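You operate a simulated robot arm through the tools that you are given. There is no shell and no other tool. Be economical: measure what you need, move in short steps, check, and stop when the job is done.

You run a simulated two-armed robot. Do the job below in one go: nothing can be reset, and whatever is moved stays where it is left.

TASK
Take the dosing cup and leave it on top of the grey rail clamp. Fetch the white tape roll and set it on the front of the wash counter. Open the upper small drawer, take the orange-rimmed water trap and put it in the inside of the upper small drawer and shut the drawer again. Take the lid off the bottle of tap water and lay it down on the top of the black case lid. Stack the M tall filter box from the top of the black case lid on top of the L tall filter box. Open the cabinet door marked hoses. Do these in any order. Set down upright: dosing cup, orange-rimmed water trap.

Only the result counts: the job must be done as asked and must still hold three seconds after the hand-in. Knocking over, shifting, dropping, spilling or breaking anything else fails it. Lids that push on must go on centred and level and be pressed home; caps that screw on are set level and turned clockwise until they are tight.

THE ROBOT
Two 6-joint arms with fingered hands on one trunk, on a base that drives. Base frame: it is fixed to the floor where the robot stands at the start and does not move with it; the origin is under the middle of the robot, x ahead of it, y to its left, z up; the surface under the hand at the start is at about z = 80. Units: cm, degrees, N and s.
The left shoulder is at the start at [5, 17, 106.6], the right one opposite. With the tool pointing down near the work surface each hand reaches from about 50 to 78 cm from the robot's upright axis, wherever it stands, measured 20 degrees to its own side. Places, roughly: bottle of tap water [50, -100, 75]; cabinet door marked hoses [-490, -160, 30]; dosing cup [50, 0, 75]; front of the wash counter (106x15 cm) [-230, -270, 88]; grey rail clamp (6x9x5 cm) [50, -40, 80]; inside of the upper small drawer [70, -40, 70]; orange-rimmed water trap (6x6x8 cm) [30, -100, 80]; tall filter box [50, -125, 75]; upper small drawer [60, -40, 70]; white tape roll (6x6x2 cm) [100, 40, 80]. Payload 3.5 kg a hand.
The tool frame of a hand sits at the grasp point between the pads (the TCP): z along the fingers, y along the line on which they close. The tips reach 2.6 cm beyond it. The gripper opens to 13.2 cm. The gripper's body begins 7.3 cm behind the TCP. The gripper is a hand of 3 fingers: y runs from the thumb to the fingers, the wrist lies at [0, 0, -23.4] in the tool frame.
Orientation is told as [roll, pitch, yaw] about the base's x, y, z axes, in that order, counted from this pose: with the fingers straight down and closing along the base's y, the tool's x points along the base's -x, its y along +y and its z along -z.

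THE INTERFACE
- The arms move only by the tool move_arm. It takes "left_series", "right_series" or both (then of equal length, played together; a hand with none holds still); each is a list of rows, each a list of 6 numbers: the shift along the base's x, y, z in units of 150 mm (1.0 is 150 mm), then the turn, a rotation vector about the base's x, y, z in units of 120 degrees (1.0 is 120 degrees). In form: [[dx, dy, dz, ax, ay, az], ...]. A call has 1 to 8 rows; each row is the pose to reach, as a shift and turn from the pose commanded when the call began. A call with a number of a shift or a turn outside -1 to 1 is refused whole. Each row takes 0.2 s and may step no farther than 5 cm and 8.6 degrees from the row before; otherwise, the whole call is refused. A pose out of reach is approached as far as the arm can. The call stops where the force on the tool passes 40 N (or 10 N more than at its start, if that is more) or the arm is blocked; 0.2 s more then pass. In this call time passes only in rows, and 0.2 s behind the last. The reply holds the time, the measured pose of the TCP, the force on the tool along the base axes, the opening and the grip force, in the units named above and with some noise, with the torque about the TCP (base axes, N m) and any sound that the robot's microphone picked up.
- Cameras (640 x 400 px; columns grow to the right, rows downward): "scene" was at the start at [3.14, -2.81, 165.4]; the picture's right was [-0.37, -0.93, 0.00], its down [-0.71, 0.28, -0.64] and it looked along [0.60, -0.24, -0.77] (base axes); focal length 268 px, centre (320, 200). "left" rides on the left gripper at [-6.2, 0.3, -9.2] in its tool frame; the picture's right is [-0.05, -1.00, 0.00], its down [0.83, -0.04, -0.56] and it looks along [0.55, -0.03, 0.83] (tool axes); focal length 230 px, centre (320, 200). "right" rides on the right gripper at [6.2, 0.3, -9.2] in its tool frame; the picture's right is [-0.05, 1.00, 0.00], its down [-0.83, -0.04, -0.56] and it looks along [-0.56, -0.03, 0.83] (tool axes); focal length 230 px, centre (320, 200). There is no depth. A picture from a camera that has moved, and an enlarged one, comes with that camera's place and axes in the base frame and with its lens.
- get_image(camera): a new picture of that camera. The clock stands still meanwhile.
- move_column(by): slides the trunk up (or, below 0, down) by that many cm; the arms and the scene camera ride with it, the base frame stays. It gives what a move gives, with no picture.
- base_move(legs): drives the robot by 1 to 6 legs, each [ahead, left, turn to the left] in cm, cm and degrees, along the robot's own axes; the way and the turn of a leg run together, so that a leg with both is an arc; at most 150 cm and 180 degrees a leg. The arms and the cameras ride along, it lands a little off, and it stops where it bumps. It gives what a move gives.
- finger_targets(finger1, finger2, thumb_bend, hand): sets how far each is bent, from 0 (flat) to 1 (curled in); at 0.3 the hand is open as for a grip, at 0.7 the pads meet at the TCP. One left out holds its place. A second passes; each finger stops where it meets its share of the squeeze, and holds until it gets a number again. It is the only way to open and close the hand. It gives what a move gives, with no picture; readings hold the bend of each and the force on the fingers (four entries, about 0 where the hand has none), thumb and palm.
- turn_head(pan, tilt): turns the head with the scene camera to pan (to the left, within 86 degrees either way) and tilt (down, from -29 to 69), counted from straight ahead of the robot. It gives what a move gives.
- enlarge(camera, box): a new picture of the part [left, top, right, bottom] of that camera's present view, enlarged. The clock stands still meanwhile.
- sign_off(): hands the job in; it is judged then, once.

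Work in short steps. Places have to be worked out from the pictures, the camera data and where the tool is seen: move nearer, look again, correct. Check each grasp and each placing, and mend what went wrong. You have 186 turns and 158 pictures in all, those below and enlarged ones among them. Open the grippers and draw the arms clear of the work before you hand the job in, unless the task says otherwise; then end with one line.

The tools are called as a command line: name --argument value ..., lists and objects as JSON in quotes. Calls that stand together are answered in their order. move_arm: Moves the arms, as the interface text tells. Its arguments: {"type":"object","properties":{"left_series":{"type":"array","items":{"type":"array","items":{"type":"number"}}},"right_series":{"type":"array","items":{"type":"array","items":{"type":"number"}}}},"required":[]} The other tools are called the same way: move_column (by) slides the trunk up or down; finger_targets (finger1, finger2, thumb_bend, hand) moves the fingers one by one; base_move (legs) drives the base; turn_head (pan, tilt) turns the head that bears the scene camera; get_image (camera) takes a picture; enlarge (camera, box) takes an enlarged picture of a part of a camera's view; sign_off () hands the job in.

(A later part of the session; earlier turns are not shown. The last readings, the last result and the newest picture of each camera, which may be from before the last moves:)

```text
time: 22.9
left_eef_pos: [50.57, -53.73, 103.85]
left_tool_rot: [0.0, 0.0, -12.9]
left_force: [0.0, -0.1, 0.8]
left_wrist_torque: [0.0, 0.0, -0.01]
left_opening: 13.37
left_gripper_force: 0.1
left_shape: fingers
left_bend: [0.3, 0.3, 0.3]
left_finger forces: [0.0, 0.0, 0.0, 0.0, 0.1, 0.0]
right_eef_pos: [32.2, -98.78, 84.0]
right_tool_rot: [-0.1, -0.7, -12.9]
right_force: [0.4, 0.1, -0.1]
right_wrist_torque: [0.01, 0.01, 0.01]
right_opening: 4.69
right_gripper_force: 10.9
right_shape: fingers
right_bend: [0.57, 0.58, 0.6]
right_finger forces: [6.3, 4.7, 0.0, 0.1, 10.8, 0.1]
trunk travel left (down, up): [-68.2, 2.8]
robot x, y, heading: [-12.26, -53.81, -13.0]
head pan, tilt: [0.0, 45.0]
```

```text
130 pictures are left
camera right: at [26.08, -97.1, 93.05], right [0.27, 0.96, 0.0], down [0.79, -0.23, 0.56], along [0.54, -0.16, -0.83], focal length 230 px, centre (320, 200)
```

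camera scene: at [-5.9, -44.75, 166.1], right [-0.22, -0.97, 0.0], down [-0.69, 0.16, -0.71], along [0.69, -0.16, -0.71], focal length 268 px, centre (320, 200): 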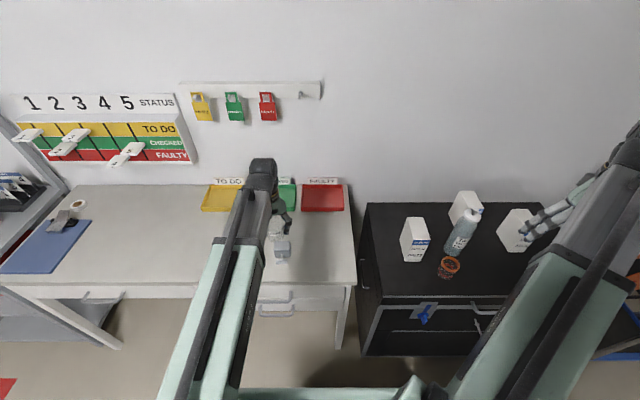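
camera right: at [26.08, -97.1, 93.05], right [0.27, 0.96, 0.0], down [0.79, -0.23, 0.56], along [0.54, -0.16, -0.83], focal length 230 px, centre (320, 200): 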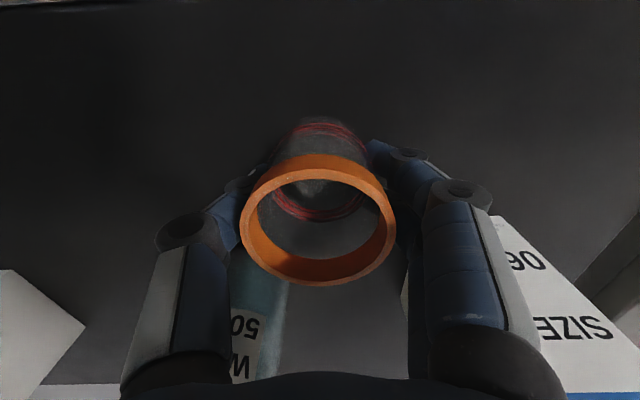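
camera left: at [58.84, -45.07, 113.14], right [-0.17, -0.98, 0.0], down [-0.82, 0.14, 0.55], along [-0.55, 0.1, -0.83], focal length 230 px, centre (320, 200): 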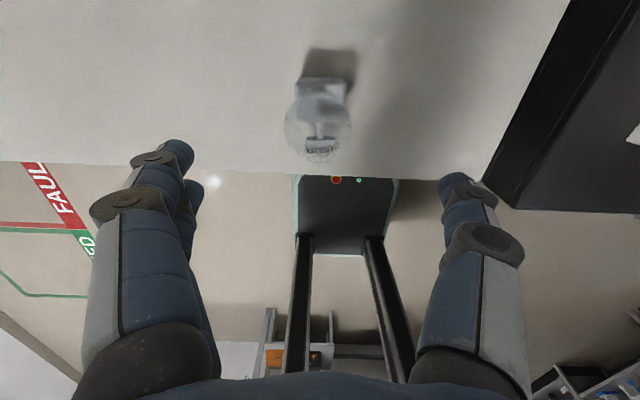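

The trap is held cleanly. I'll lift it, back the base off 25 cm, slide left and look at the drawer.

move_arm --right_series '[[0, 0, 0.2, 0, 0, 0], [0, 0, 0.5, 0, 0, 0], [0, 0, 0.8, 0, 0, 0], [0, 0, 1.0, 0, 0, 0]]'

base_move --legs '[[-22, 0, 0], [0, 20, 0]]'

get_image --camera "scene"

get_image --camera "right"

```text
time: 23.9
left_eef_pos: [50.59, -53.68, 103.81]
left_tool_rot: [0.0, -0.1, -12.9]
left_force: [-0.4, -0.7, 0.1]
left_wrist_torque: [-0.01, -0.01, 0.0]
left_opening: 13.4
left_gripper_force: 0.1
left_shape: fingers
left_bend: [0.3, 0.3, 0.3]
left_finger forces: [0.0, 0.0, 0.0, 0.1, 0.1, 0.1]
right_eef_pos: [32.07, -98.68, 99.1]
right_tool_rot: [-0.1, -0.7, -12.9]
right_force: [0.1, 0.3, 0.6]
right_wrist_torque: [-0.03, -0.01, 0.04]
right_opening: 4.7
right_gripper_force: 11.2
right_shape: fingers
right_bend: [0.57, 0.59, 0.6]
right_finger forces: [6.3, 4.9, 0.0, 0.0, 10.6, 0.0]
trunk travel left (down, up): [-68.2, 2.8]
robot x, y, heading: [-11.88, -53.44, -13.0]
head pan, tilt: [0.0, 45.0]
```

```text
time: 26.8
left_eef_pos: [33.36, -29.33, 103.72]
left_tool_rot: [-0.1, 0.0, -12.7]
left_force: [-0.2, 0.3, -0.3]
left_wrist_torque: [-0.01, 0.0, 0.02]
left_opening: 13.38
left_gripper_force: 0.0
left_shape: fingers
left_bend: [0.3, 0.3, 0.3]
left_finger forces: [0.0, 0.1, 0.0, 0.0, 0.0, 0.0]
right_eef_pos: [15.13, -74.45, 99.17]
right_tool_rot: [-0.1, -0.7, -12.7]
right_force: [0.2, 0.0, 0.0]
right_wrist_torque: [-0.04, 0.01, -0.01]
right_opening: 4.69
right_gripper_force: 11.0
right_shape: fingers
right_bend: [0.57, 0.59, 0.6]
right_finger forces: [6.2, 4.8, 0.0, 0.0, 10.6, 0.1]
trunk travel left (down, up): [-68.2, 2.8]
robot x, y, heading: [-29.38, -29.67, -12.7]
head pan, tilt: [0.0, 45.0]
```

```text
129 pictures are left
camera scene: at [-25.27, -30.31, 166.1], right [-0.22, -0.98, 0.0], down [-0.69, 0.15, -0.71], along [0.69, -0.16, -0.71], focal length 268 px, centre (320, 200)
```

scene: 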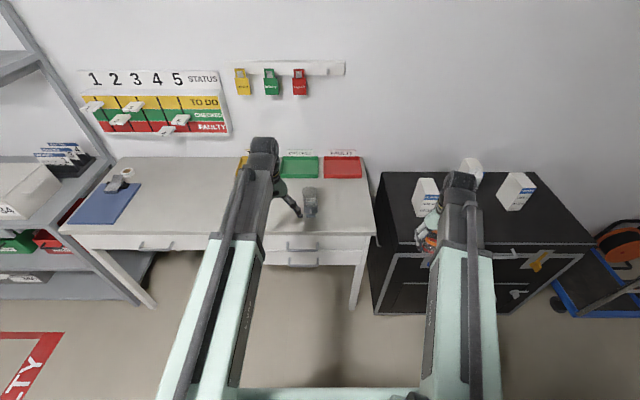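

```text
128 pictures are left
camera right: at [9.13, -72.81, 108.14], right [0.27, 0.96, 0.0], down [0.79, -0.22, 0.56], along [0.54, -0.15, -0.83], focal length 230 px, centre (320, 200)
```

right: 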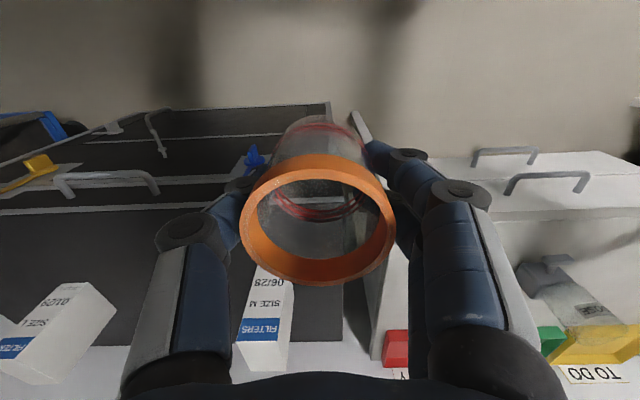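

I'll enlarge both views on the drawer handles to triangulate.

enlarge --camera "scene" --box '[240, 180, 400, 290]'

enlarge --camera "right" --box '[440, 120, 640, 260]'

get_image --camera "left"

```text
3.64 times, centred on (320, 235) of scene
camera zoom: at [-25.27, -30.31, 166.1], right [-0.22, -0.98, 0.0], down [-0.69, 0.15, -0.71], along [0.69, -0.16, -0.71], focal length 976 px, centre (320, 73)
```

zoom: 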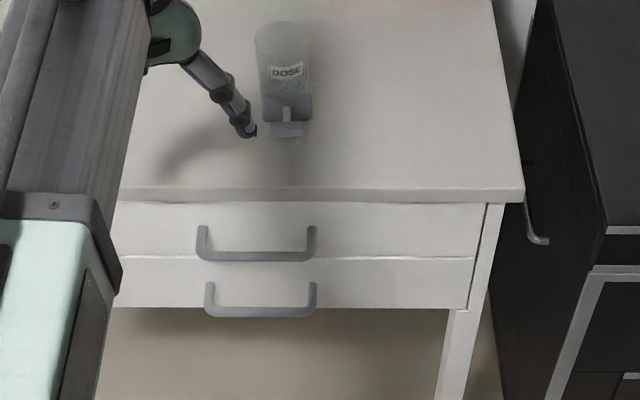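

```text
2.86 times, centred on (540, 190) of right
camera zoom: at [9.13, -72.81, 108.14], right [0.27, 0.96, 0.0], down [0.79, -0.22, 0.56], along [0.54, -0.15, -0.83], focal length 657 px, centre (-309, 229)
```

zoom: 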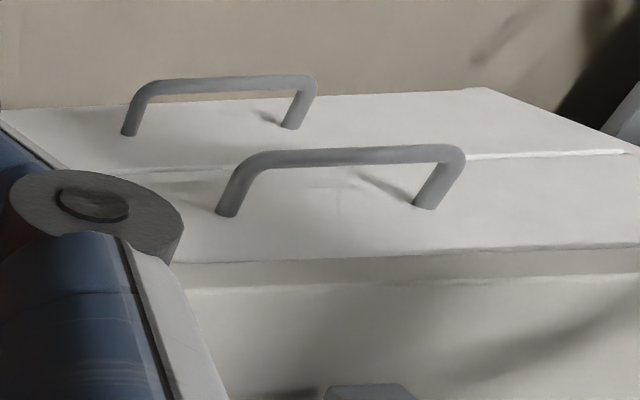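

```text
125 pictures are left
camera left: at [39.46, -30.46, 113.07], right [-0.17, -0.99, 0.0], down [-0.82, 0.14, 0.55], along [-0.55, 0.09, -0.83], focal length 230 px, centre (320, 200)
```

left: 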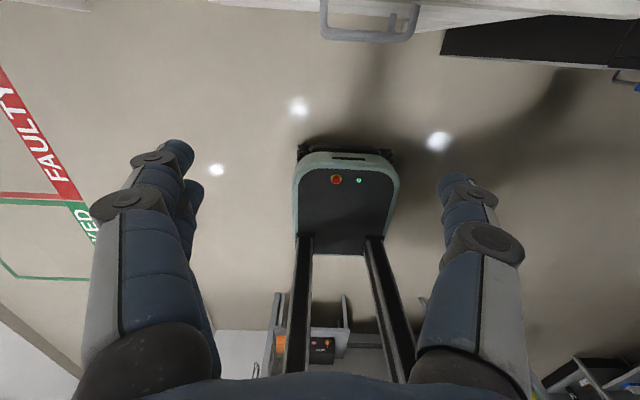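

Handle bar centre triangulates to about [39.1, -37.8, 71.8], protruding about 4 cm. I'll turn the left hand 90° with a 20° tilt so the thumb can hook behind the bar, moving above it as I go.

move_arm --left_series '[[0.02, -0.064, 0, -0.0142, -0.009, 0.0674], [0.04, -0.128, 0, -0.0284, -0.018, 0.1349], [0.06, -0.192, 0, -0.0427, -0.0269, 0.2023], [0.08, -0.256, 0, -0.0569, -0.0359, 0.2697], [0.1, -0.32, 0, -0.0711, -0.0449, 0.3372], [0.12, -0.384, -0.1, -0.0853, -0.0539, 0.4046], [0.14, -0.448, -0.2, -0.0995, -0.0629, 0.4721], [0.16, -0.513, -0.3, -0.1137, -0.0718, 0.5395]]'

finger_targets --hand "left" --thumb_bend 0.65 --finger1 0.35 --finger2 0.35

get_image --camera "scene"

```text
time: 28.6
left_eef_pos: [35.63, -37.13, 99.35]
left_tool_rot: [-15.0, -3.3, 53.0]
left_force: [0.3, 0.4, 0.0]
left_wrist_torque: [-0.01, 0.0, -0.01]
left_opening: 13.4
left_gripper_force: 0.1
left_shape: fingers
left_bend: [0.3, 0.3, 0.3]
left_finger forces: [0.1, 0.0, 0.1, 0.0, 0.0, 0.0]
right_eef_pos: [15.17, -74.54, 99.12]
right_tool_rot: [0.0, -0.7, -12.7]
right_force: [0.4, 0.2, -0.5]
right_wrist_torque: [0.0, 0.02, -0.01]
right_opening: 4.7
right_gripper_force: 11.3
right_shape: fingers
right_bend: [0.57, 0.59, 0.6]
right_finger forces: [6.3, 4.9, 0.1, 0.1, 10.7, 0.1]
trunk travel left (down, up): [-68.2, 2.8]
robot x, y, heading: [-29.17, -29.56, -12.7]
head pan, tilt: [0.0, 45.0]
```

```text
time: 29.6
left_eef_pos: [35.66, -37.22, 99.35]
left_tool_rot: [-15.0, -3.3, 52.9]
left_force: [-1.4, 0.4, 0.5]
left_wrist_torque: [-0.03, -0.02, 0.0]
left_opening: 6.9
left_gripper_force: 0.2
left_shape: fingers
left_bend: [0.35, 0.35, 0.65]
left_finger forces: [0.0, 0.0, 0.0, 0.1, 0.1, 0.0]
right_eef_pos: [15.19, -74.59, 99.13]
right_tool_rot: [-0.1, -0.7, -12.8]
right_force: [-0.3, -0.4, -0.4]
right_wrist_torque: [-0.02, -0.03, -0.01]
right_opening: 4.7
right_gripper_force: 11.1
right_shape: fingers
right_bend: [0.57, 0.59, 0.6]
right_finger forces: [6.4, 5.0, 0.1, 0.1, 10.6, 0.0]
trunk travel left (down, up): [-68.2, 2.8]
robot x, y, heading: [-29.22, -29.88, -12.6]
head pan, tilt: [0.0, 45.0]
```

```text
124 pictures are left
camera scene: at [-25.31, -30.51, 166.1], right [-0.22, -0.98, 0.0], down [-0.69, 0.16, -0.71], along [0.69, -0.16, -0.71], focal length 268 px, centre (320, 200)
```

scene: 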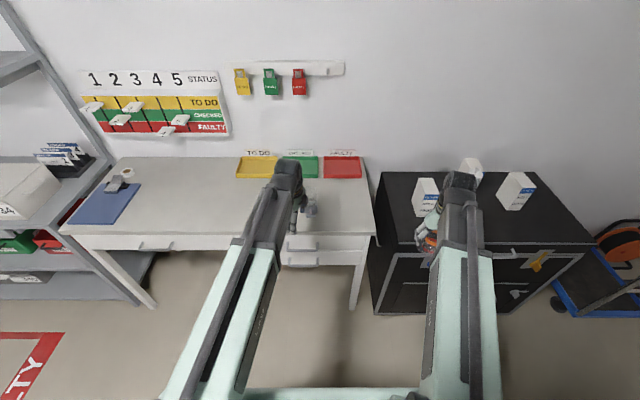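

Rotation is working. I'll finish it and descend to about z 88, then look.

move_arm --left_series '[[0, 0, -0.2, -0.0142, -0.009, 0.0674], [0, 0, -0.45, -0.0284, -0.018, 0.1349], [0, 0, -0.7, -0.0427, -0.0269, 0.2023]]'

get_image --camera "left"

enlarge --camera "right" --box '[420, 80, 640, 260]'

```text
time: 30.4
left_eef_pos: [37.96, -28.97, 88.88]
left_tool_rot: [-20.2, 1.9, 71.0]
left_force: [-0.5, -0.3, 0.3]
left_wrist_torque: [0.0, -0.01, -0.02]
left_opening: 6.86
left_gripper_force: 0.0
left_shape: fingers
left_bend: [0.35, 0.35, 0.65]
left_finger forces: [0.0, 0.1, 0.0, 0.0, 0.1, 0.0]
left hand out of reach, approached as far as the arm can: row 2, 3
right_eef_pos: [15.2, -74.61, 99.05]
right_tool_rot: [-0.1, -0.7, -12.7]
right_force: [-0.7, 0.7, 0.6]
right_wrist_torque: [0.0, 0.03, 0.01]
right_opening: 4.71
right_gripper_force: 10.7
right_shape: fingers
right_bend: [0.57, 0.59, 0.6]
right_finger forces: [6.2, 4.9, 0.0, 0.0, 10.6, 0.1]
trunk travel left (down, up): [-68.2, 2.8]
robot x, y, heading: [-28.96, -29.68, -12.8]
head pan, tilt: [0.0, 45.0]
```

```text
123 pictures are left
camera left: at [36.66, -21.86, 97.24], right [0.91, -0.25, 0.34], down [-0.41, -0.72, 0.56], along [0.11, -0.65, -0.75], focal length 230 px, centre (320, 200)
```

left: 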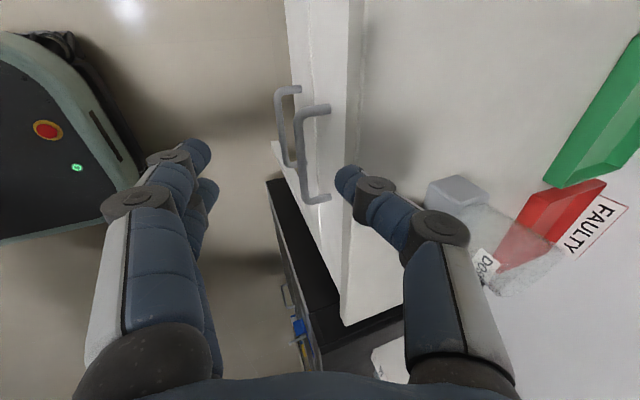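

```text
2.22 times, centred on (530, 170) of right
camera zoom: at [9.11, -72.91, 108.11], right [0.27, 0.96, 0.0], down [0.79, -0.22, 0.56], along [0.54, -0.15, -0.83], focal length 511 px, centre (-147, 267)
```

zoom: 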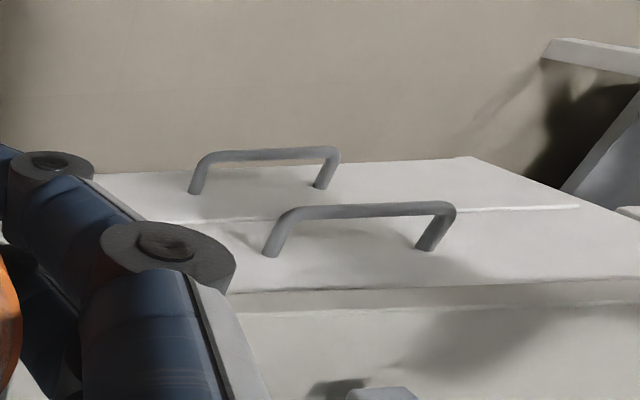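

The hand ran out of reach to the right. I'll slide the base right 9 cm to bring it over the bar.

base_move --legs '[[0, -9, 0]]'

get_image --camera "left"

```text
time: 31.5
left_eef_pos: [35.78, -37.94, 88.98]
left_tool_rot: [-20.1, 1.8, 71.0]
left_force: [-0.7, 0.1, -0.8]
left_wrist_torque: [0.03, 0.0, 0.0]
left_opening: 6.86
left_gripper_force: 0.1
left_shape: fingers
left_bend: [0.35, 0.35, 0.65]
left_finger forces: [0.0, 0.0, 0.0, 0.0, 0.0, 0.0]
right_eef_pos: [13.1, -83.55, 99.02]
right_tool_rot: [0.0, -0.6, -12.7]
right_force: [-0.1, 0.5, 0.1]
right_wrist_torque: [0.01, -0.02, -0.02]
right_opening: 4.7
right_gripper_force: 11.3
right_shape: fingers
right_bend: [0.57, 0.59, 0.6]
right_finger forces: [6.2, 4.8, 0.0, 0.0, 10.6, 0.0]
trunk travel left (down, up): [-68.2, 2.8]
robot x, y, heading: [-31.31, -38.52, -12.7]
head pan, tilt: [0.0, 45.0]
```

```text
121 pictures are left
camera left: at [34.63, -30.91, 97.33], right [0.91, -0.25, 0.34], down [-0.41, -0.72, 0.56], along [0.11, -0.65, -0.75], focal length 230 px, centre (320, 200)
```

left: 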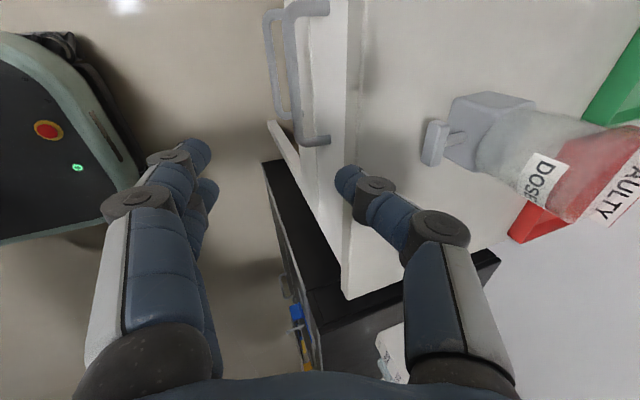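

Now over the bar. I'll descend to z≈81 and check before hooking.

move_arm --left_series '[[0.01, 0, -0.26, 0, 0, 0], [0.02, 0, -0.52, 0, 0, 0]]'

get_image --camera "left"

get_image --camera "right"

```text
time: 32.1
left_eef_pos: [36.11, -37.86, 81.07]
left_tool_rot: [-20.3, 1.8, 70.9]
left_force: [0.8, 0.5, -0.3]
left_wrist_torque: [0.0, 0.01, -0.02]
left_opening: 6.85
left_gripper_force: 0.1
left_shape: fingers
left_bend: [0.35, 0.35, 0.65]
left_finger forces: [0.1, 0.0, 0.0, 0.0, 0.0, 0.1]
right_eef_pos: [13.14, -83.41, 99.14]
right_tool_rot: [-0.1, -0.7, -12.7]
right_force: [0.3, 0.0, 0.3]
right_wrist_torque: [0.0, -0.01, -0.07]
right_opening: 4.72
right_gripper_force: 10.9
right_shape: fingers
right_bend: [0.57, 0.59, 0.6]
right_finger forces: [6.2, 4.8, 0.0, 0.0, 10.7, 0.0]
trunk travel left (down, up): [-68.2, 2.8]
robot x, y, heading: [-31.18, -38.4, -12.6]
head pan, tilt: [0.0, 45.0]
```

```text
120 pictures are left
camera left: at [34.94, -30.68, 89.51], right [0.91, -0.25, 0.34], down [-0.41, -0.72, 0.56], along [0.11, -0.65, -0.75], focal length 230 px, centre (320, 200)
```

left: 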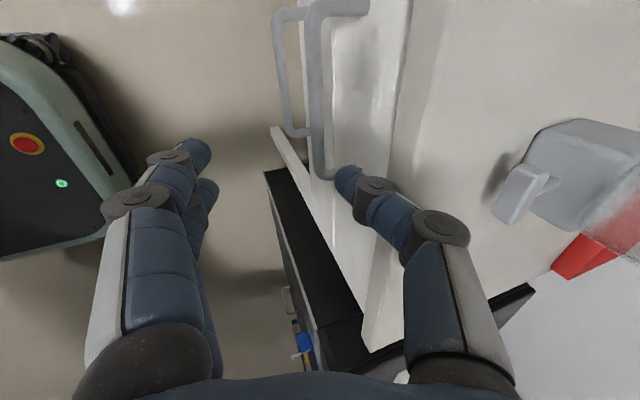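

```text
119 pictures are left
camera right: at [7.12, -81.77, 108.1], right [0.27, 0.96, 0.0], down [0.79, -0.22, 0.56], along [0.54, -0.15, -0.83], focal length 230 px, centre (320, 200)
```

right: 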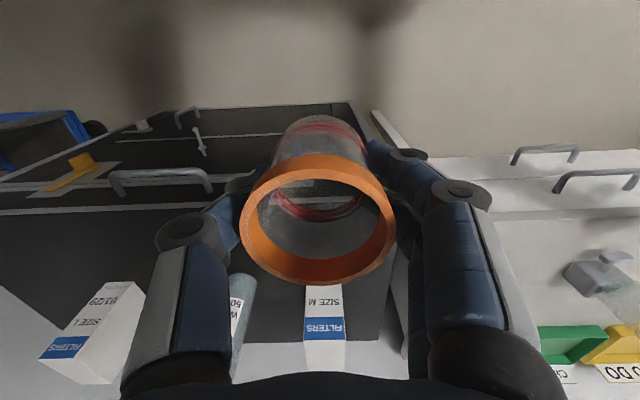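

The bar lines up between thumb and fingers. I'll advance 9 cm along the tool axis so the thumb goes behind the bar.

move_arm --left_series '[[0.065, -0.022, -0.187, 0, 0, 0], [0.13, -0.044, -0.374, 0, 0, 0], [0.195, -0.066, -0.56, 0, 0, 0]]'

get_image --camera "left"

enlarge --camera "scene" --box '[230, 180, 390, 290]'

```text
time: 32.9
left_eef_pos: [38.46, -38.79, 73.01]
left_tool_rot: [-19.5, 1.9, 70.8]
left_force: [-19.2, 4.6, 3.3]
left_wrist_torque: [-0.25, -1.04, -0.04]
left_opening: 6.47
left_gripper_force: 12.6
left_shape: fingers
left_bend: [0.35, 0.35, 0.65]
left_finger forces: [0.0, 0.0, 0.0, 0.0, 25.1, 0.0]
right_eef_pos: [13.06, -83.45, 98.99]
right_tool_rot: [-0.1, -0.8, -12.6]
right_force: [-0.8, 0.1, -0.3]
right_wrist_torque: [0.0, 0.03, -0.01]
right_opening: 4.69
right_gripper_force: 11.9
right_shape: fingers
right_bend: [0.57, 0.59, 0.6]
right_finger forces: [6.4, 4.8, 0.1, 0.1, 10.6, 0.0]
trunk travel left (down, up): [-68.2, 2.8]
robot x, y, heading: [-31.28, -38.45, -12.8]
head pan, tilt: [0.0, 45.0]
stopped in row 3 (left hand): the force on the tool passed its limit at 60 N (the readings are from after the stop); the commanded pose is now the measured one
```

```text
118 pictures are left
camera left: at [37.35, -31.69, 81.32], right [0.91, -0.25, 0.33], down [-0.4, -0.72, 0.56], along [0.1, -0.65, -0.76], focal length 230 px, centre (320, 200)
```

left: 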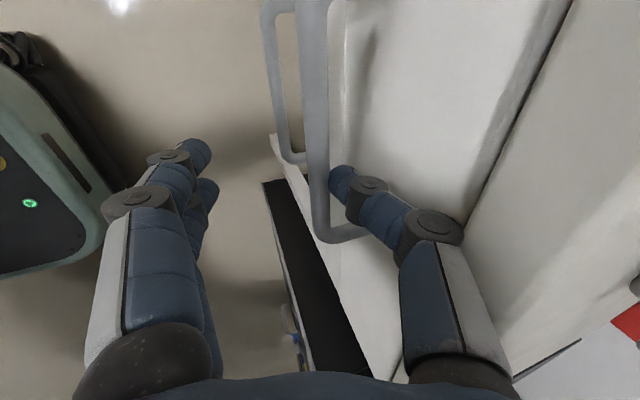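

```text
3.64 times, centred on (310, 235) of scene
camera zoom: at [-27.38, -39.34, 166.1], right [-0.22, -0.98, 0.0], down [-0.69, 0.15, -0.71], along [0.69, -0.15, -0.71], focal length 976 px, centre (356, 73)
```

zoom: 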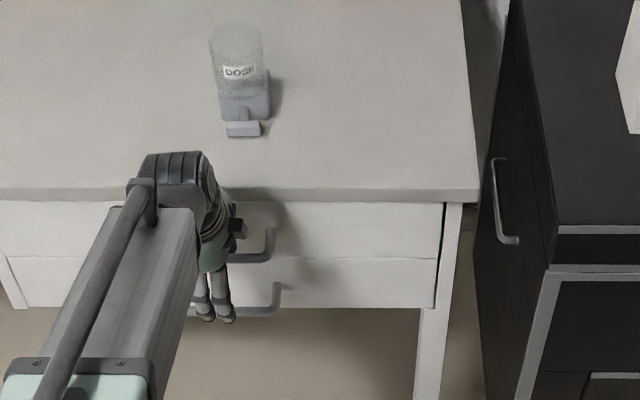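

The thumb is behind the bar, touching the drawer front. I'll ease back a little and close the fingers round the bar.

move_arm --left_series '[[-0.045, 0.01, 0, 0, 0, 0]]'

finger_targets --hand "left" --finger1 0.66 --finger2 0.66

get_image --camera "left"

```text
time: 33.3
left_eef_pos: [38.17, -38.87, 73.06]
left_tool_rot: [-20.1, 1.8, 70.9]
left_force: [0.9, 1.0, -0.6]
left_wrist_torque: [0.0, 0.0, 0.0]
left_opening: 6.95
left_gripper_force: 0.8
left_shape: fingers
left_bend: [0.35, 0.35, 0.65]
left_finger forces: [0.0, 0.0, 0.0, 0.0, 1.1, 0.0]
right_eef_pos: [13.15, -83.49, 99.02]
right_tool_rot: [-0.1, -0.6, -12.7]
right_force: [-0.2, 0.5, -0.6]
right_wrist_torque: [-0.01, -0.01, 0.03]
right_opening: 4.69
right_gripper_force: 11.3
right_shape: fingers
right_bend: [0.57, 0.59, 0.6]
right_finger forces: [6.4, 4.7, 0.1, 0.0, 10.6, 0.1]
trunk travel left (down, up): [-68.2, 2.8]
robot x, y, heading: [-31.65, -38.46, -12.5]
head pan, tilt: [0.0, 45.0]
```

```text
time: 34.3
left_eef_pos: [37.9, -38.72, 73.0]
left_tool_rot: [-19.9, 1.7, 70.8]
left_force: [1.6, 0.4, 0.8]
left_wrist_torque: [-0.06, -0.05, 0.03]
left_opening: 2.0
left_gripper_force: 1.3
left_shape: fingers
left_bend: [0.66, 0.66, 0.64]
left_finger forces: [0.0, 0.1, 0.0, 0.0, 2.1, 0.0]
right_eef_pos: [13.12, -83.39, 99.03]
right_tool_rot: [-0.1, -0.7, -12.8]
right_force: [-0.7, 0.6, -0.2]
right_wrist_torque: [0.02, 0.01, -0.02]
right_opening: 4.73
right_gripper_force: 11.1
right_shape: fingers
right_bend: [0.57, 0.59, 0.6]
right_finger forces: [6.4, 4.8, 0.0, 0.1, 10.5, 0.1]
trunk travel left (down, up): [-68.2, 2.8]
robot x, y, heading: [-31.09, -38.73, -12.5]
head pan, tilt: [0.0, 45.0]
```

```text
116 pictures are left
camera left: at [36.85, -31.6, 81.41], right [0.91, -0.25, 0.34], down [-0.41, -0.72, 0.56], along [0.1, -0.65, -0.75], focal length 230 px, centre (320, 200)
```

left: 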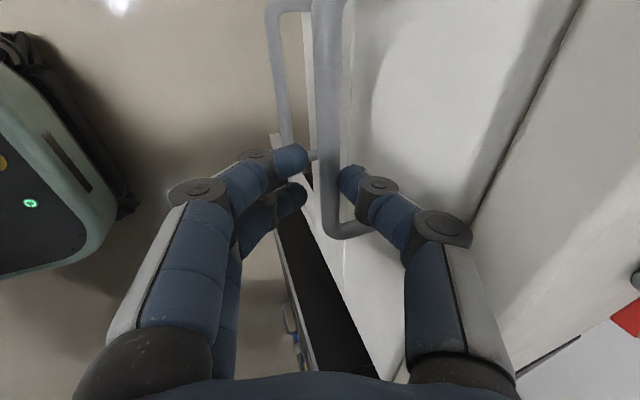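

Bar is enclosed. I'll pull the drawer back along the robot's -ahead axis.

move_arm --left_series '[[-0.1, 0.022, 0, 0, 0, 0], [-0.25, 0.056, 0, 0, 0, 0], [-0.4, 0.09, 0, 0, 0, 0], [-0.55, 0.124, 0, 0, 0, 0], [-0.7, 0.157, 0, 0, 0, 0], [-0.85, 0.19, 0, 0, 0, 0]]'

get_image --camera "left"

get_image --camera "scene"

```text
time: 35.7
left_eef_pos: [25.22, -35.8, 73.16]
left_tool_rot: [-19.8, 1.8, 70.9]
left_force: [0.2, -0.3, 0.0]
left_wrist_torque: [0.0, -0.04, 0.02]
left_opening: 1.85
left_gripper_force: 0.0
left_shape: fingers
left_bend: [0.66, 0.66, 0.65]
left_finger forces: [0.1, 0.0, 0.1, 0.0, 0.0, 0.0]
right_eef_pos: [13.15, -83.33, 99.0]
right_tool_rot: [-0.1, -0.7, -12.7]
right_force: [-0.2, 0.2, 0.4]
right_wrist_torque: [-0.01, -0.03, -0.03]
right_opening: 4.71
right_gripper_force: 10.7
right_shape: fingers
right_bend: [0.57, 0.59, 0.6]
right_finger forces: [6.3, 4.8, 0.0, 0.1, 10.6, 0.0]
trunk travel left (down, up): [-68.2, 2.8]
robot x, y, heading: [-31.35, -38.43, -12.7]
head pan, tilt: [0.0, 45.0]
```

```text
115 pictures are left
camera left: at [24.1, -28.74, 81.53], right [0.91, -0.25, 0.34], down [-0.41, -0.72, 0.56], along [0.1, -0.65, -0.75], focal length 230 px, centre (320, 200)
```

left: 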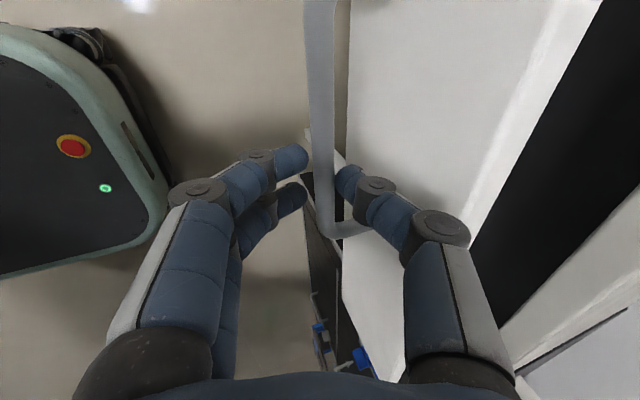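

```text
114 pictures are left
camera scene: at [-27.35, -39.36, 166.1], right [-0.22, -0.98, 0.0], down [-0.69, 0.15, -0.71], along [0.69, -0.15, -0.71], focal length 268 px, centre (320, 200)
```

scene: 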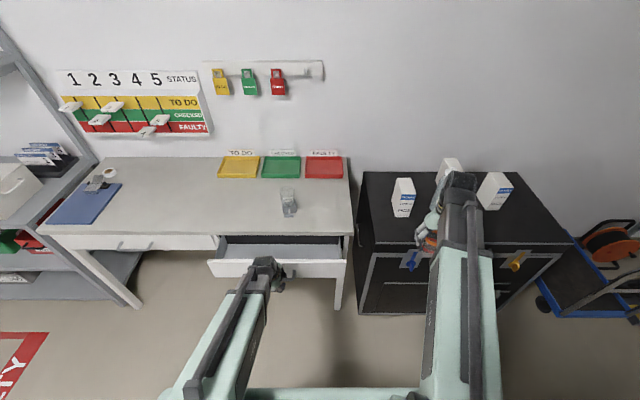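

The drawer is open 13 cm. I'll pull another 5 cm for room.

move_arm --left_series '[[-0.15, 0.033, 0, 0, 0, 0], [-0.32, 0.072, 0, 0, 0, 0]]'

get_image --camera "left"

```text
time: 36.3
left_eef_pos: [20.42, -34.72, 73.09]
left_tool_rot: [-19.9, 1.9, 70.9]
left_force: [0.0, -0.9, -0.2]
left_wrist_torque: [0.02, 0.03, -0.02]
left_opening: 1.88
left_gripper_force: 0.1
left_shape: fingers
left_bend: [0.66, 0.66, 0.65]
left_finger forces: [0.0, 0.0, 0.0, 0.1, 0.0, 0.0]
right_eef_pos: [13.17, -83.39, 99.12]
right_tool_rot: [0.0, -0.7, -12.6]
right_force: [0.4, -0.2, -0.8]
right_wrist_torque: [0.0, -0.01, -0.01]
right_opening: 4.72
right_gripper_force: 10.8
right_shape: fingers
right_bend: [0.57, 0.59, 0.6]
right_finger forces: [6.2, 4.9, 0.0, 0.0, 10.6, 0.1]
trunk travel left (down, up): [-68.2, 2.8]
robot x, y, heading: [-31.62, -38.6, -12.6]
head pan, tilt: [0.0, 45.0]
```

```text
113 pictures are left
camera left: at [19.3, -27.61, 81.42], right [0.91, -0.25, 0.34], down [-0.41, -0.72, 0.56], along [0.1, -0.65, -0.75], focal length 230 px, centre (320, 200)
```

left: 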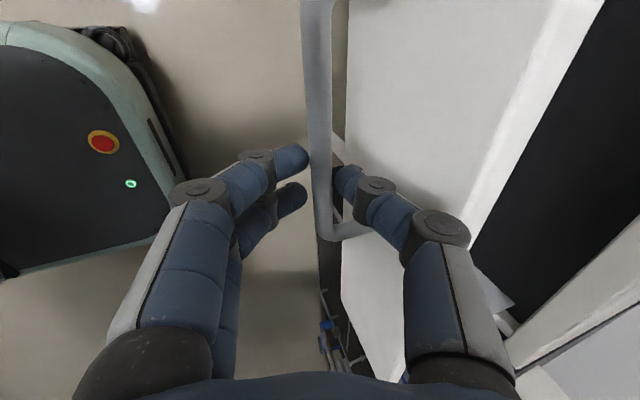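

Drawer open 18 cm. I'll hold it with the left hand and bring the trap over the right part of the drawer with the right hand.

move_arm --right_series '[[0.13, 0.25, 0, 0, 0, 0], [0.26, 0.5, 0, 0, 0, 0], [0.39, 0.75, 0, 0, 0, 0], [0.52, 1.0, 0, 0, 0, 0]]'

move_arm --right_series '[[0.15, 0.25, 0, 0, 0, 0], [0.3, 0.5, 0, 0, 0, 0], [0.45, 0.75, 0, 0, 0, 0], [0.58, 0.95, 0, 0, 0, 0]]'

get_image --camera "right"

get_image --camera "scene"

```text
time: 37.3
left_eef_pos: [20.6, -34.72, 72.94]
left_tool_rot: [-19.8, 1.8, 70.9]
left_force: [-0.2, -0.9, -0.1]
left_wrist_torque: [-0.01, -0.02, 0.0]
left_opening: 1.87
left_gripper_force: 0.7
left_shape: fingers
left_bend: [0.66, 0.66, 0.65]
left_finger forces: [0.2, 0.1, 0.1, 0.0, 0.0, 0.0]
right_eef_pos: [21.07, -68.6, 99.07]
right_tool_rot: [-0.1, -0.6, -12.8]
right_force: [0.1, 0.2, -1.2]
right_wrist_torque: [-0.02, -0.02, 0.01]
right_opening: 4.68
right_gripper_force: 10.7
right_shape: fingers
right_bend: [0.57, 0.59, 0.6]
right_finger forces: [6.2, 4.8, 0.0, 0.0, 10.6, 0.1]
trunk travel left (down, up): [-68.2, 2.8]
robot x, y, heading: [-31.21, -38.51, -12.9]
head pan, tilt: [0.0, 45.0]
```

```text
time: 38.3
left_eef_pos: [20.65, -34.78, 72.96]
left_tool_rot: [-19.8, 1.8, 70.8]
left_force: [0.1, -0.4, -0.4]
left_wrist_torque: [0.0, 0.0, -0.02]
left_opening: 1.86
left_gripper_force: 0.6
left_shape: fingers
left_bend: [0.66, 0.66, 0.65]
left_finger forces: [0.2, 0.1, 0.1, 0.0, 0.1, 0.0]
right_eef_pos: [29.71, -54.01, 99.05]
right_tool_rot: [-0.1, -0.7, -12.7]
right_force: [-0.3, -0.7, -0.1]
right_wrist_torque: [0.0, -0.03, -0.05]
right_opening: 4.68
right_gripper_force: 11.3
right_shape: fingers
right_bend: [0.57, 0.59, 0.6]
right_finger forces: [6.3, 4.7, 0.1, 0.0, 10.5, 0.1]
trunk travel left (down, up): [-68.2, 2.8]
robot x, y, heading: [-31.32, -38.52, -13.0]
head pan, tilt: [0.0, 45.0]
```

```text
112 pictures are left
camera right: at [23.64, -52.32, 108.07], right [0.27, 0.96, 0.0], down [0.79, -0.22, 0.56], along [0.54, -0.15, -0.83], focal length 230 px, centre (320, 200)
```

right: 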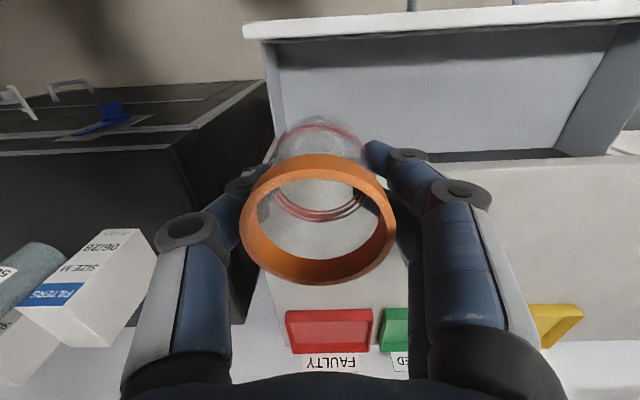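

```text
111 pictures are left
camera scene: at [-27.3, -39.33, 166.1], right [-0.22, -0.98, 0.0], down [-0.69, 0.15, -0.71], along [0.69, -0.16, -0.71], focal length 268 px, centre (320, 200)
```

scene: 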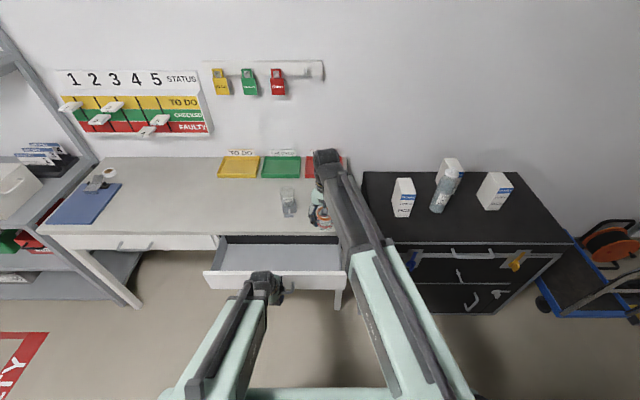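

Drawer interior spans roughly u 35–50, v -50 to -13. I'll centre the trap over the right half and descend.

move_arm --right_series '[[0.153, 0.24, 0, 0, 0, 0], [0.153, 0.24, -0.3, 0, 0, 0], [0.153, 0.24, -0.6, 0, 0, 0], [0.153, 0.24, -0.9, 0, 0, 0]]'

get_image --camera "right"

enlarge --camera "scene" --box '[190, 150, 390, 300]'

```text
time: 39.3
left_eef_pos: [20.41, -34.57, 73.0]
left_tool_rot: [-19.7, 1.8, 70.9]
left_force: [0.8, 0.3, 0.2]
left_wrist_torque: [-0.01, -0.01, 0.0]
left_opening: 1.88
left_gripper_force: 0.1
left_shape: fingers
left_bend: [0.66, 0.66, 0.65]
left_finger forces: [0.1, 0.1, 0.1, 0.0, 0.0, 0.1]
right_eef_pos: [32.02, -50.72, 85.6]
right_tool_rot: [-0.1, -0.6, -12.7]
right_force: [0.2, 0.5, -0.9]
right_wrist_torque: [0.0, 0.03, 0.0]
right_opening: 4.69
right_gripper_force: 10.8
right_shape: fingers
right_bend: [0.57, 0.59, 0.6]
right_finger forces: [6.4, 4.9, 0.1, 0.0, 10.4, 0.0]
trunk travel left (down, up): [-68.2, 2.8]
robot x, y, heading: [-31.5, -38.22, -12.8]
head pan, tilt: [0.0, 45.0]
```

```text
110 pictures are left
camera right: at [26.05, -49.12, 94.59], right [0.27, 0.96, 0.0], down [0.8, -0.22, 0.56], along [0.54, -0.15, -0.83], focal length 230 px, centre (320, 200)
```

right: 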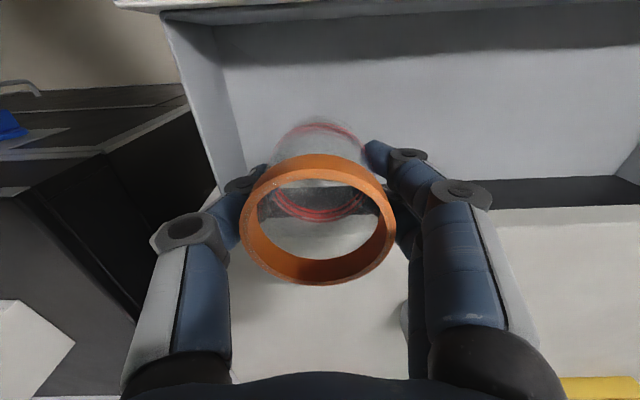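

```text
2.67 times, centred on (290, 225) of scene
camera zoom: at [-27.3, -39.37, 166.1], right [-0.22, -0.98, 0.0], down [-0.69, 0.15, -0.71], along [0.69, -0.15, -0.71], focal length 716 px, centre (400, 133)
```

zoom: 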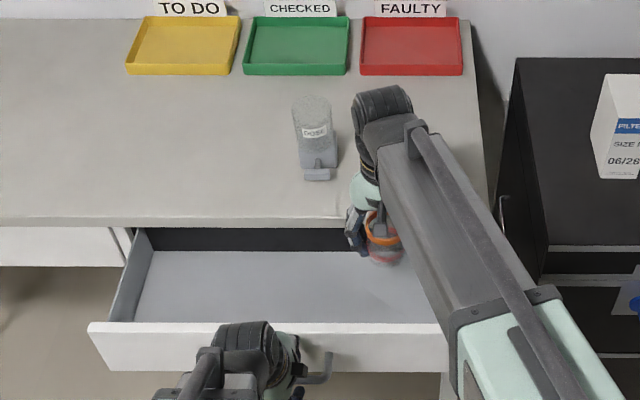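

Slightly close to the table edge, so I'll shift back 1 cm and lower into the drawer.

move_arm --right_series '[[-0.065, 0.015, 0, 0, 0, 0], [-0.065, 0.015, -0.3, 0, 0, 0], [-0.065, 0.015, -0.6, 0, 0, 0]]'

get_image --camera "right"

```text
time: 40.1
left_eef_pos: [20.52, -34.67, 73.03]
left_tool_rot: [-19.8, 1.8, 70.9]
left_force: [0.9, -0.2, 1.0]
left_wrist_torque: [-0.01, 0.0, 0.0]
left_opening: 1.88
left_gripper_force: 0.6
left_shape: fingers
left_bend: [0.66, 0.66, 0.65]
left_finger forces: [0.1, 0.0, 0.0, 0.0, 0.0, 0.0]
right_eef_pos: [31.08, -50.45, 76.6]
right_tool_rot: [-0.1, -0.7, -12.7]
right_force: [0.0, -0.1, -0.7]
right_wrist_torque: [-0.02, 0.01, 0.01]
right_opening: 4.69
right_gripper_force: 11.5
right_shape: fingers
right_bend: [0.57, 0.59, 0.6]
right_finger forces: [6.2, 4.8, 0.0, 0.0, 10.6, 0.1]
trunk travel left (down, up): [-68.2, 2.8]
robot x, y, heading: [-31.23, -38.29, -12.7]
head pan, tilt: [0.0, 45.0]
```

```text
108 pictures are left
camera right: at [25.01, -48.82, 85.62], right [0.27, 0.96, 0.0], down [0.79, -0.22, 0.57], along [0.54, -0.15, -0.82], focal length 230 px, centre (320, 200)
```

right: 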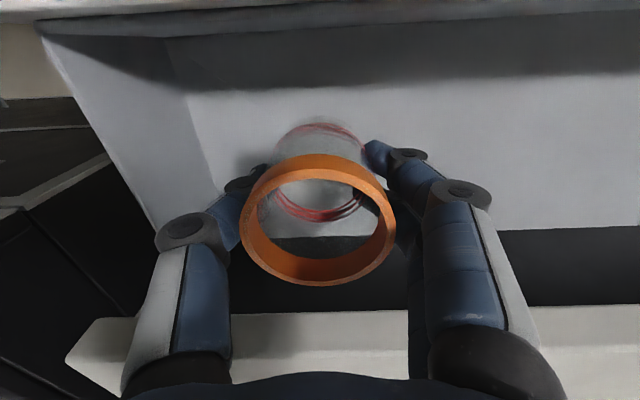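

Still above the floor. I'll step down in small increments to feel contact.

move_arm --right_series '[[0, 0, -0.04, 0, 0, 0], [0, 0, -0.08, 0, 0, 0], [0, 0, -0.12, 0, 0, 0], [0, 0, -0.16, 0, 0, 0]]'

get_image --camera "right"

```text
time: 41.1
left_eef_pos: [20.61, -34.78, 73.08]
left_tool_rot: [-19.9, 1.8, 70.9]
left_force: [-0.2, 0.4, 0.7]
left_wrist_torque: [0.0, -0.02, -0.01]
left_opening: 1.86
left_gripper_force: 0.0
left_shape: fingers
left_bend: [0.66, 0.66, 0.65]
left_finger forces: [0.0, 0.0, 0.1, 0.0, 0.0, 0.1]
right_eef_pos: [31.06, -50.27, 74.15]
right_tool_rot: [0.0, -0.7, -12.6]
right_force: [-0.9, -0.8, -0.4]
right_wrist_torque: [-0.02, 0.0, 0.01]
right_opening: 4.69
right_gripper_force: 11.0
right_shape: fingers
right_bend: [0.57, 0.59, 0.6]
right_finger forces: [6.5, 4.8, 0.0, 0.0, 10.5, 0.0]
trunk travel left (down, up): [-68.2, 2.8]
robot x, y, heading: [-31.37, -38.52, -12.5]
head pan, tilt: [0.0, 45.0]
```

```text
107 pictures are left
camera right: at [24.94, -48.72, 83.24], right [0.27, 0.96, 0.0], down [0.79, -0.22, 0.57], along [0.54, -0.15, -0.82], focal length 230 px, centre (320, 200)
```

right: 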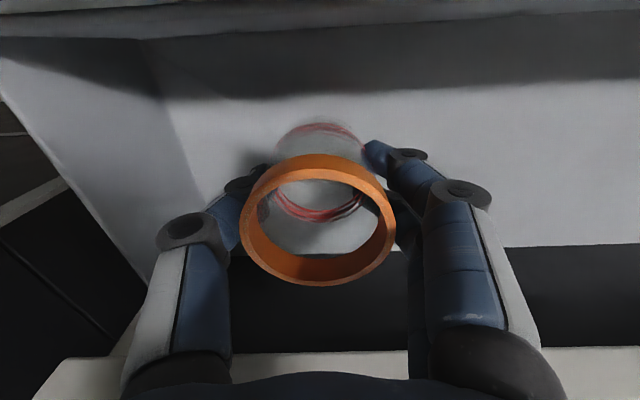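

No contact yet. I'll continue down.

move_arm --right_series '[[0, 0, -0.03, 0, 0, 0], [0, 0, -0.06, 0, 0, 0], [0, 0, -0.09, 0, 0, 0], [0, 0, -0.12, 0, 0, 0], [0, 0, -0.15, 0, 0, 0]]'

```text
time: 42.3
left_eef_pos: [20.58, -34.67, 72.98]
left_tool_rot: [-19.8, 1.8, 70.8]
left_force: [0.6, -0.1, -0.4]
left_wrist_torque: [0.0, 0.03, 0.01]
left_opening: 1.85
left_gripper_force: 0.1
left_shape: fingers
left_bend: [0.66, 0.66, 0.65]
left_finger forces: [0.0, 0.0, 0.0, 0.1, 0.0, 0.1]
right_eef_pos: [31.01, -50.36, 71.96]
right_tool_rot: [-0.1, -0.7, -12.7]
right_force: [-0.1, 0.0, -0.6]
right_wrist_torque: [-0.03, 0.01, 0.0]
right_opening: 4.69
right_gripper_force: 10.5
right_shape: fingers
right_bend: [0.57, 0.59, 0.6]
right_finger forces: [6.4, 4.9, 0.0, 0.0, 10.5, 0.0]
trunk travel left (down, up): [-68.2, 2.8]
robot x, y, heading: [-31.1, -38.23, -12.7]
head pan, tilt: [0.0, 45.0]
```

Still free. I'll keep going down in small steps.

move_arm --right_series '[[0, 0, -0.03, 0, 0, 0], [0, 0, -0.06, 0, 0, 0], [0, 0, -0.09, 0, 0, 0], [0, 0, -0.12, 0, 0, 0]]'

get_image --camera "right"

```text
time: 43.3
left_eef_pos: [20.51, -34.61, 73.12]
left_tool_rot: [-19.9, 1.7, 70.9]
left_force: [0.4, 0.4, 0.0]
left_wrist_torque: [0.0, 0.0, 0.02]
left_opening: 1.86
left_gripper_force: 0.0
left_shape: fingers
left_bend: [0.66, 0.66, 0.65]
left_finger forces: [0.0, 0.1, 0.1, 0.1, 0.0, 0.0]
right_eef_pos: [31.04, -50.31, 70.53]
right_tool_rot: [-0.1, -0.8, -12.7]
right_force: [1.3, 0.2, 22.7]
right_wrist_torque: [0.07, 0.02, 0.05]
right_opening: 4.66
right_gripper_force: 13.8
right_shape: fingers
right_bend: [0.59, 0.61, 0.61]
right_finger forces: [8.8, 6.5, 0.1, 0.0, 13.0, 0.0]
trunk travel left (down, up): [-68.2, 2.8]
robot x, y, heading: [-31.5, -38.63, -12.7]
head pan, tilt: [0.0, 45.0]
```

```text
106 pictures are left
camera right: at [24.95, -48.69, 79.44], right [0.27, 0.96, 0.0], down [0.79, -0.22, 0.57], along [0.55, -0.15, -0.82], focal length 230 px, centre (320, 200)
```

right: 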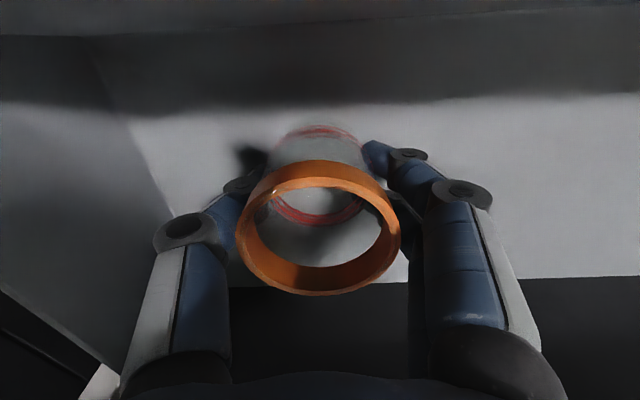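

Contact with the drawer floor at 22 N. I'll ease up 2 mm and release.

move_arm --right_series '[[0, 0, 0.018, 0, 0, 0]]'

finger_targets --hand "right" --finger1 0.43 --finger2 0.43 --thumb_bend 0.43

get_image --camera "right"

```text
time: 43.7
left_eef_pos: [20.47, -34.74, 72.91]
left_tool_rot: [-20.0, 1.8, 70.8]
left_force: [-0.5, 0.4, 0.1]
left_wrist_torque: [-0.01, 0.0, 0.04]
left_opening: 1.88
left_gripper_force: 0.2
left_shape: fingers
left_bend: [0.66, 0.66, 0.65]
left_finger forces: [0.5, 0.0, 0.0, 0.0, 0.1, 0.0]
right_eef_pos: [30.85, -50.33, 70.34]
right_tool_rot: [-0.1, -0.7, -12.7]
right_force: [2.3, 1.1, 13.0]
right_wrist_torque: [0.07, -0.07, 0.03]
right_opening: 4.66
right_gripper_force: 13.9
right_shape: fingers
right_bend: [0.59, 0.61, 0.61]
right_finger forces: [8.4, 6.5, 0.0, 0.0, 12.3, 0.2]
trunk travel left (down, up): [-68.2, 2.8]
robot x, y, heading: [-31.24, -38.72, -12.8]
head pan, tilt: [0.0, 45.0]
```

```text
time: 44.7
left_eef_pos: [20.43, -34.69, 73.07]
left_tool_rot: [-19.8, 1.8, 70.9]
left_force: [-1.5, -0.4, -0.4]
left_wrist_torque: [0.01, 0.02, -0.02]
left_opening: 1.86
left_gripper_force: 0.1
left_shape: fingers
left_bend: [0.66, 0.66, 0.65]
left_finger forces: [0.6, 0.0, 0.0, 0.0, 0.0, 0.1]
right_eef_pos: [30.97, -50.3, 70.5]
right_tool_rot: [-0.2, -0.7, -12.7]
right_force: [0.1, 0.2, 0.6]
right_wrist_torque: [0.03, 0.03, 0.01]
right_opening: 9.09
right_gripper_force: 0.0
right_shape: fingers
right_bend: [0.43, 0.43, 0.43]
right_finger forces: [0.0, 0.1, 0.0, 0.0, 0.0, 0.0]
trunk travel left (down, up): [-68.2, 2.8]
robot x, y, heading: [-31.26, -38.21, -12.8]
head pan, tilt: [0.0, 45.0]
```

```text
105 pictures are left
camera right: at [24.92, -48.7, 79.47], right [0.27, 0.96, 0.0], down [0.79, -0.22, 0.56], along [0.54, -0.15, -0.83], focal length 230 px, centre (320, 200)
```

right: 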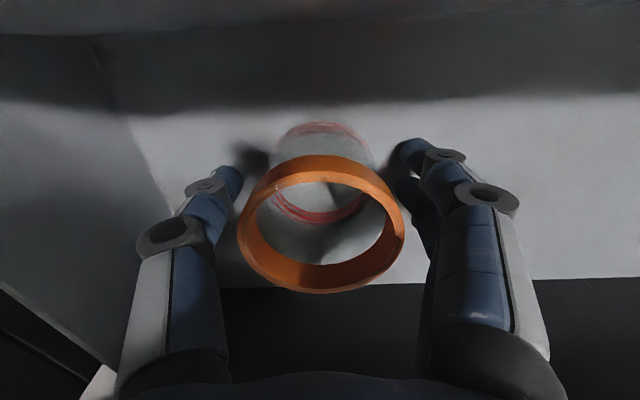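

Released upright. I'll raise the right hand straight up and clear to check.

move_arm --right_series '[[0, 0, 0.25, 0, 0, 0], [0, 0, 0.5, 0, 0, 0], [0, 0, 0.75, 0, 0, 0], [0, 0, 1.0, 0, 0, 0]]'

move_arm --right_series '[[0, 0, 0.33, 0, 0, 0], [0, 0, 0.66, 0, 0, 0], [0, 0, 0.99, 0, 0, 0], [-0.1, -0.3, 0.99, 0, 0, 0], [-0.2, -0.6, 0.99, 0, 0, 0], [-0.3, -0.9, 0.99, 0, 0, 0]]'

get_image --camera "right"

enlarge --camera "scene" --box '[190, 150, 390, 300]'

```text
time: 45.7
left_eef_pos: [20.49, -34.86, 73.06]
left_tool_rot: [-19.9, 1.8, 70.9]
left_force: [-0.7, 0.1, -1.1]
left_wrist_torque: [0.02, 0.03, 0.02]
left_opening: 1.9
left_gripper_force: 0.1
left_shape: fingers
left_bend: [0.66, 0.66, 0.65]
left_finger forces: [0.6, 0.0, 0.1, 0.1, 0.0, 0.1]
right_eef_pos: [31.03, -50.39, 85.51]
right_tool_rot: [-0.1, -0.6, -12.7]
right_force: [-0.1, 0.6, 0.5]
right_wrist_torque: [-0.01, 0.0, -0.01]
right_opening: 9.09
right_gripper_force: 0.1
right_shape: fingers
right_bend: [0.43, 0.43, 0.43]
right_finger forces: [0.0, 0.1, 0.1, 0.0, 0.2, 0.0]
trunk travel left (down, up): [-68.2, 2.8]
robot x, y, heading: [-31.51, -38.53, -12.7]
head pan, tilt: [0.0, 45.0]
```

```text
time: 47.1
left_eef_pos: [20.42, -34.83, 73.0]
left_tool_rot: [-19.8, 1.8, 71.0]
left_force: [-1.2, -0.3, -0.5]
left_wrist_torque: [0.01, 0.03, 0.03]
left_opening: 1.9
left_gripper_force: 0.3
left_shape: fingers
left_bend: [0.66, 0.66, 0.65]
left_finger forces: [0.5, 0.0, 0.1, 0.0, 0.0, 0.0]
right_eef_pos: [26.28, -63.87, 100.37]
right_tool_rot: [0.0, -0.6, -12.7]
right_force: [0.1, 0.4, 1.3]
right_wrist_torque: [0.0, 0.01, -0.06]
right_opening: 9.09
right_gripper_force: 0.1
right_shape: fingers
right_bend: [0.43, 0.43, 0.43]
right_finger forces: [0.0, 0.0, 0.1, 0.0, 0.0, 0.0]
trunk travel left (down, up): [-68.2, 2.8]
robot x, y, heading: [-31.37, -38.5, -12.8]
head pan, tilt: [0.0, 45.0]
```

```text
104 pictures are left
camera right: at [20.22, -62.33, 109.26], right [0.27, 0.96, 0.0], down [0.8, -0.22, 0.56], along [0.54, -0.15, -0.83], focal length 230 px, centre (320, 200)
```

right: 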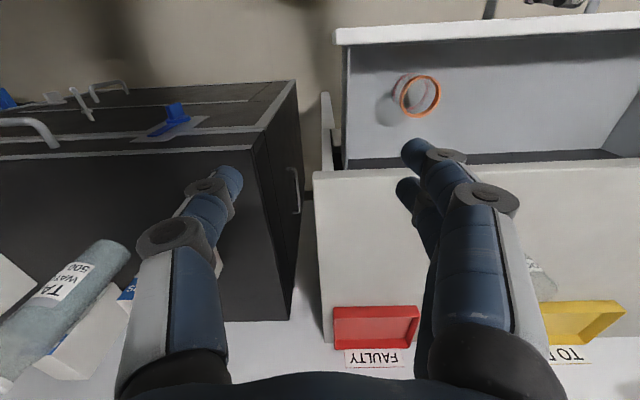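

```text
2.67 times, centred on (290, 225) of scene
camera zoom: at [-27.34, -39.42, 166.1], right [-0.22, -0.98, 0.0], down [-0.69, 0.15, -0.71], along [0.69, -0.15, -0.71], focal length 716 px, centre (400, 133)
```

zoom: 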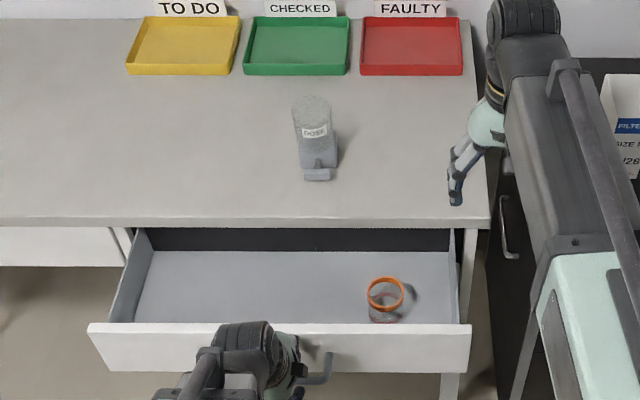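

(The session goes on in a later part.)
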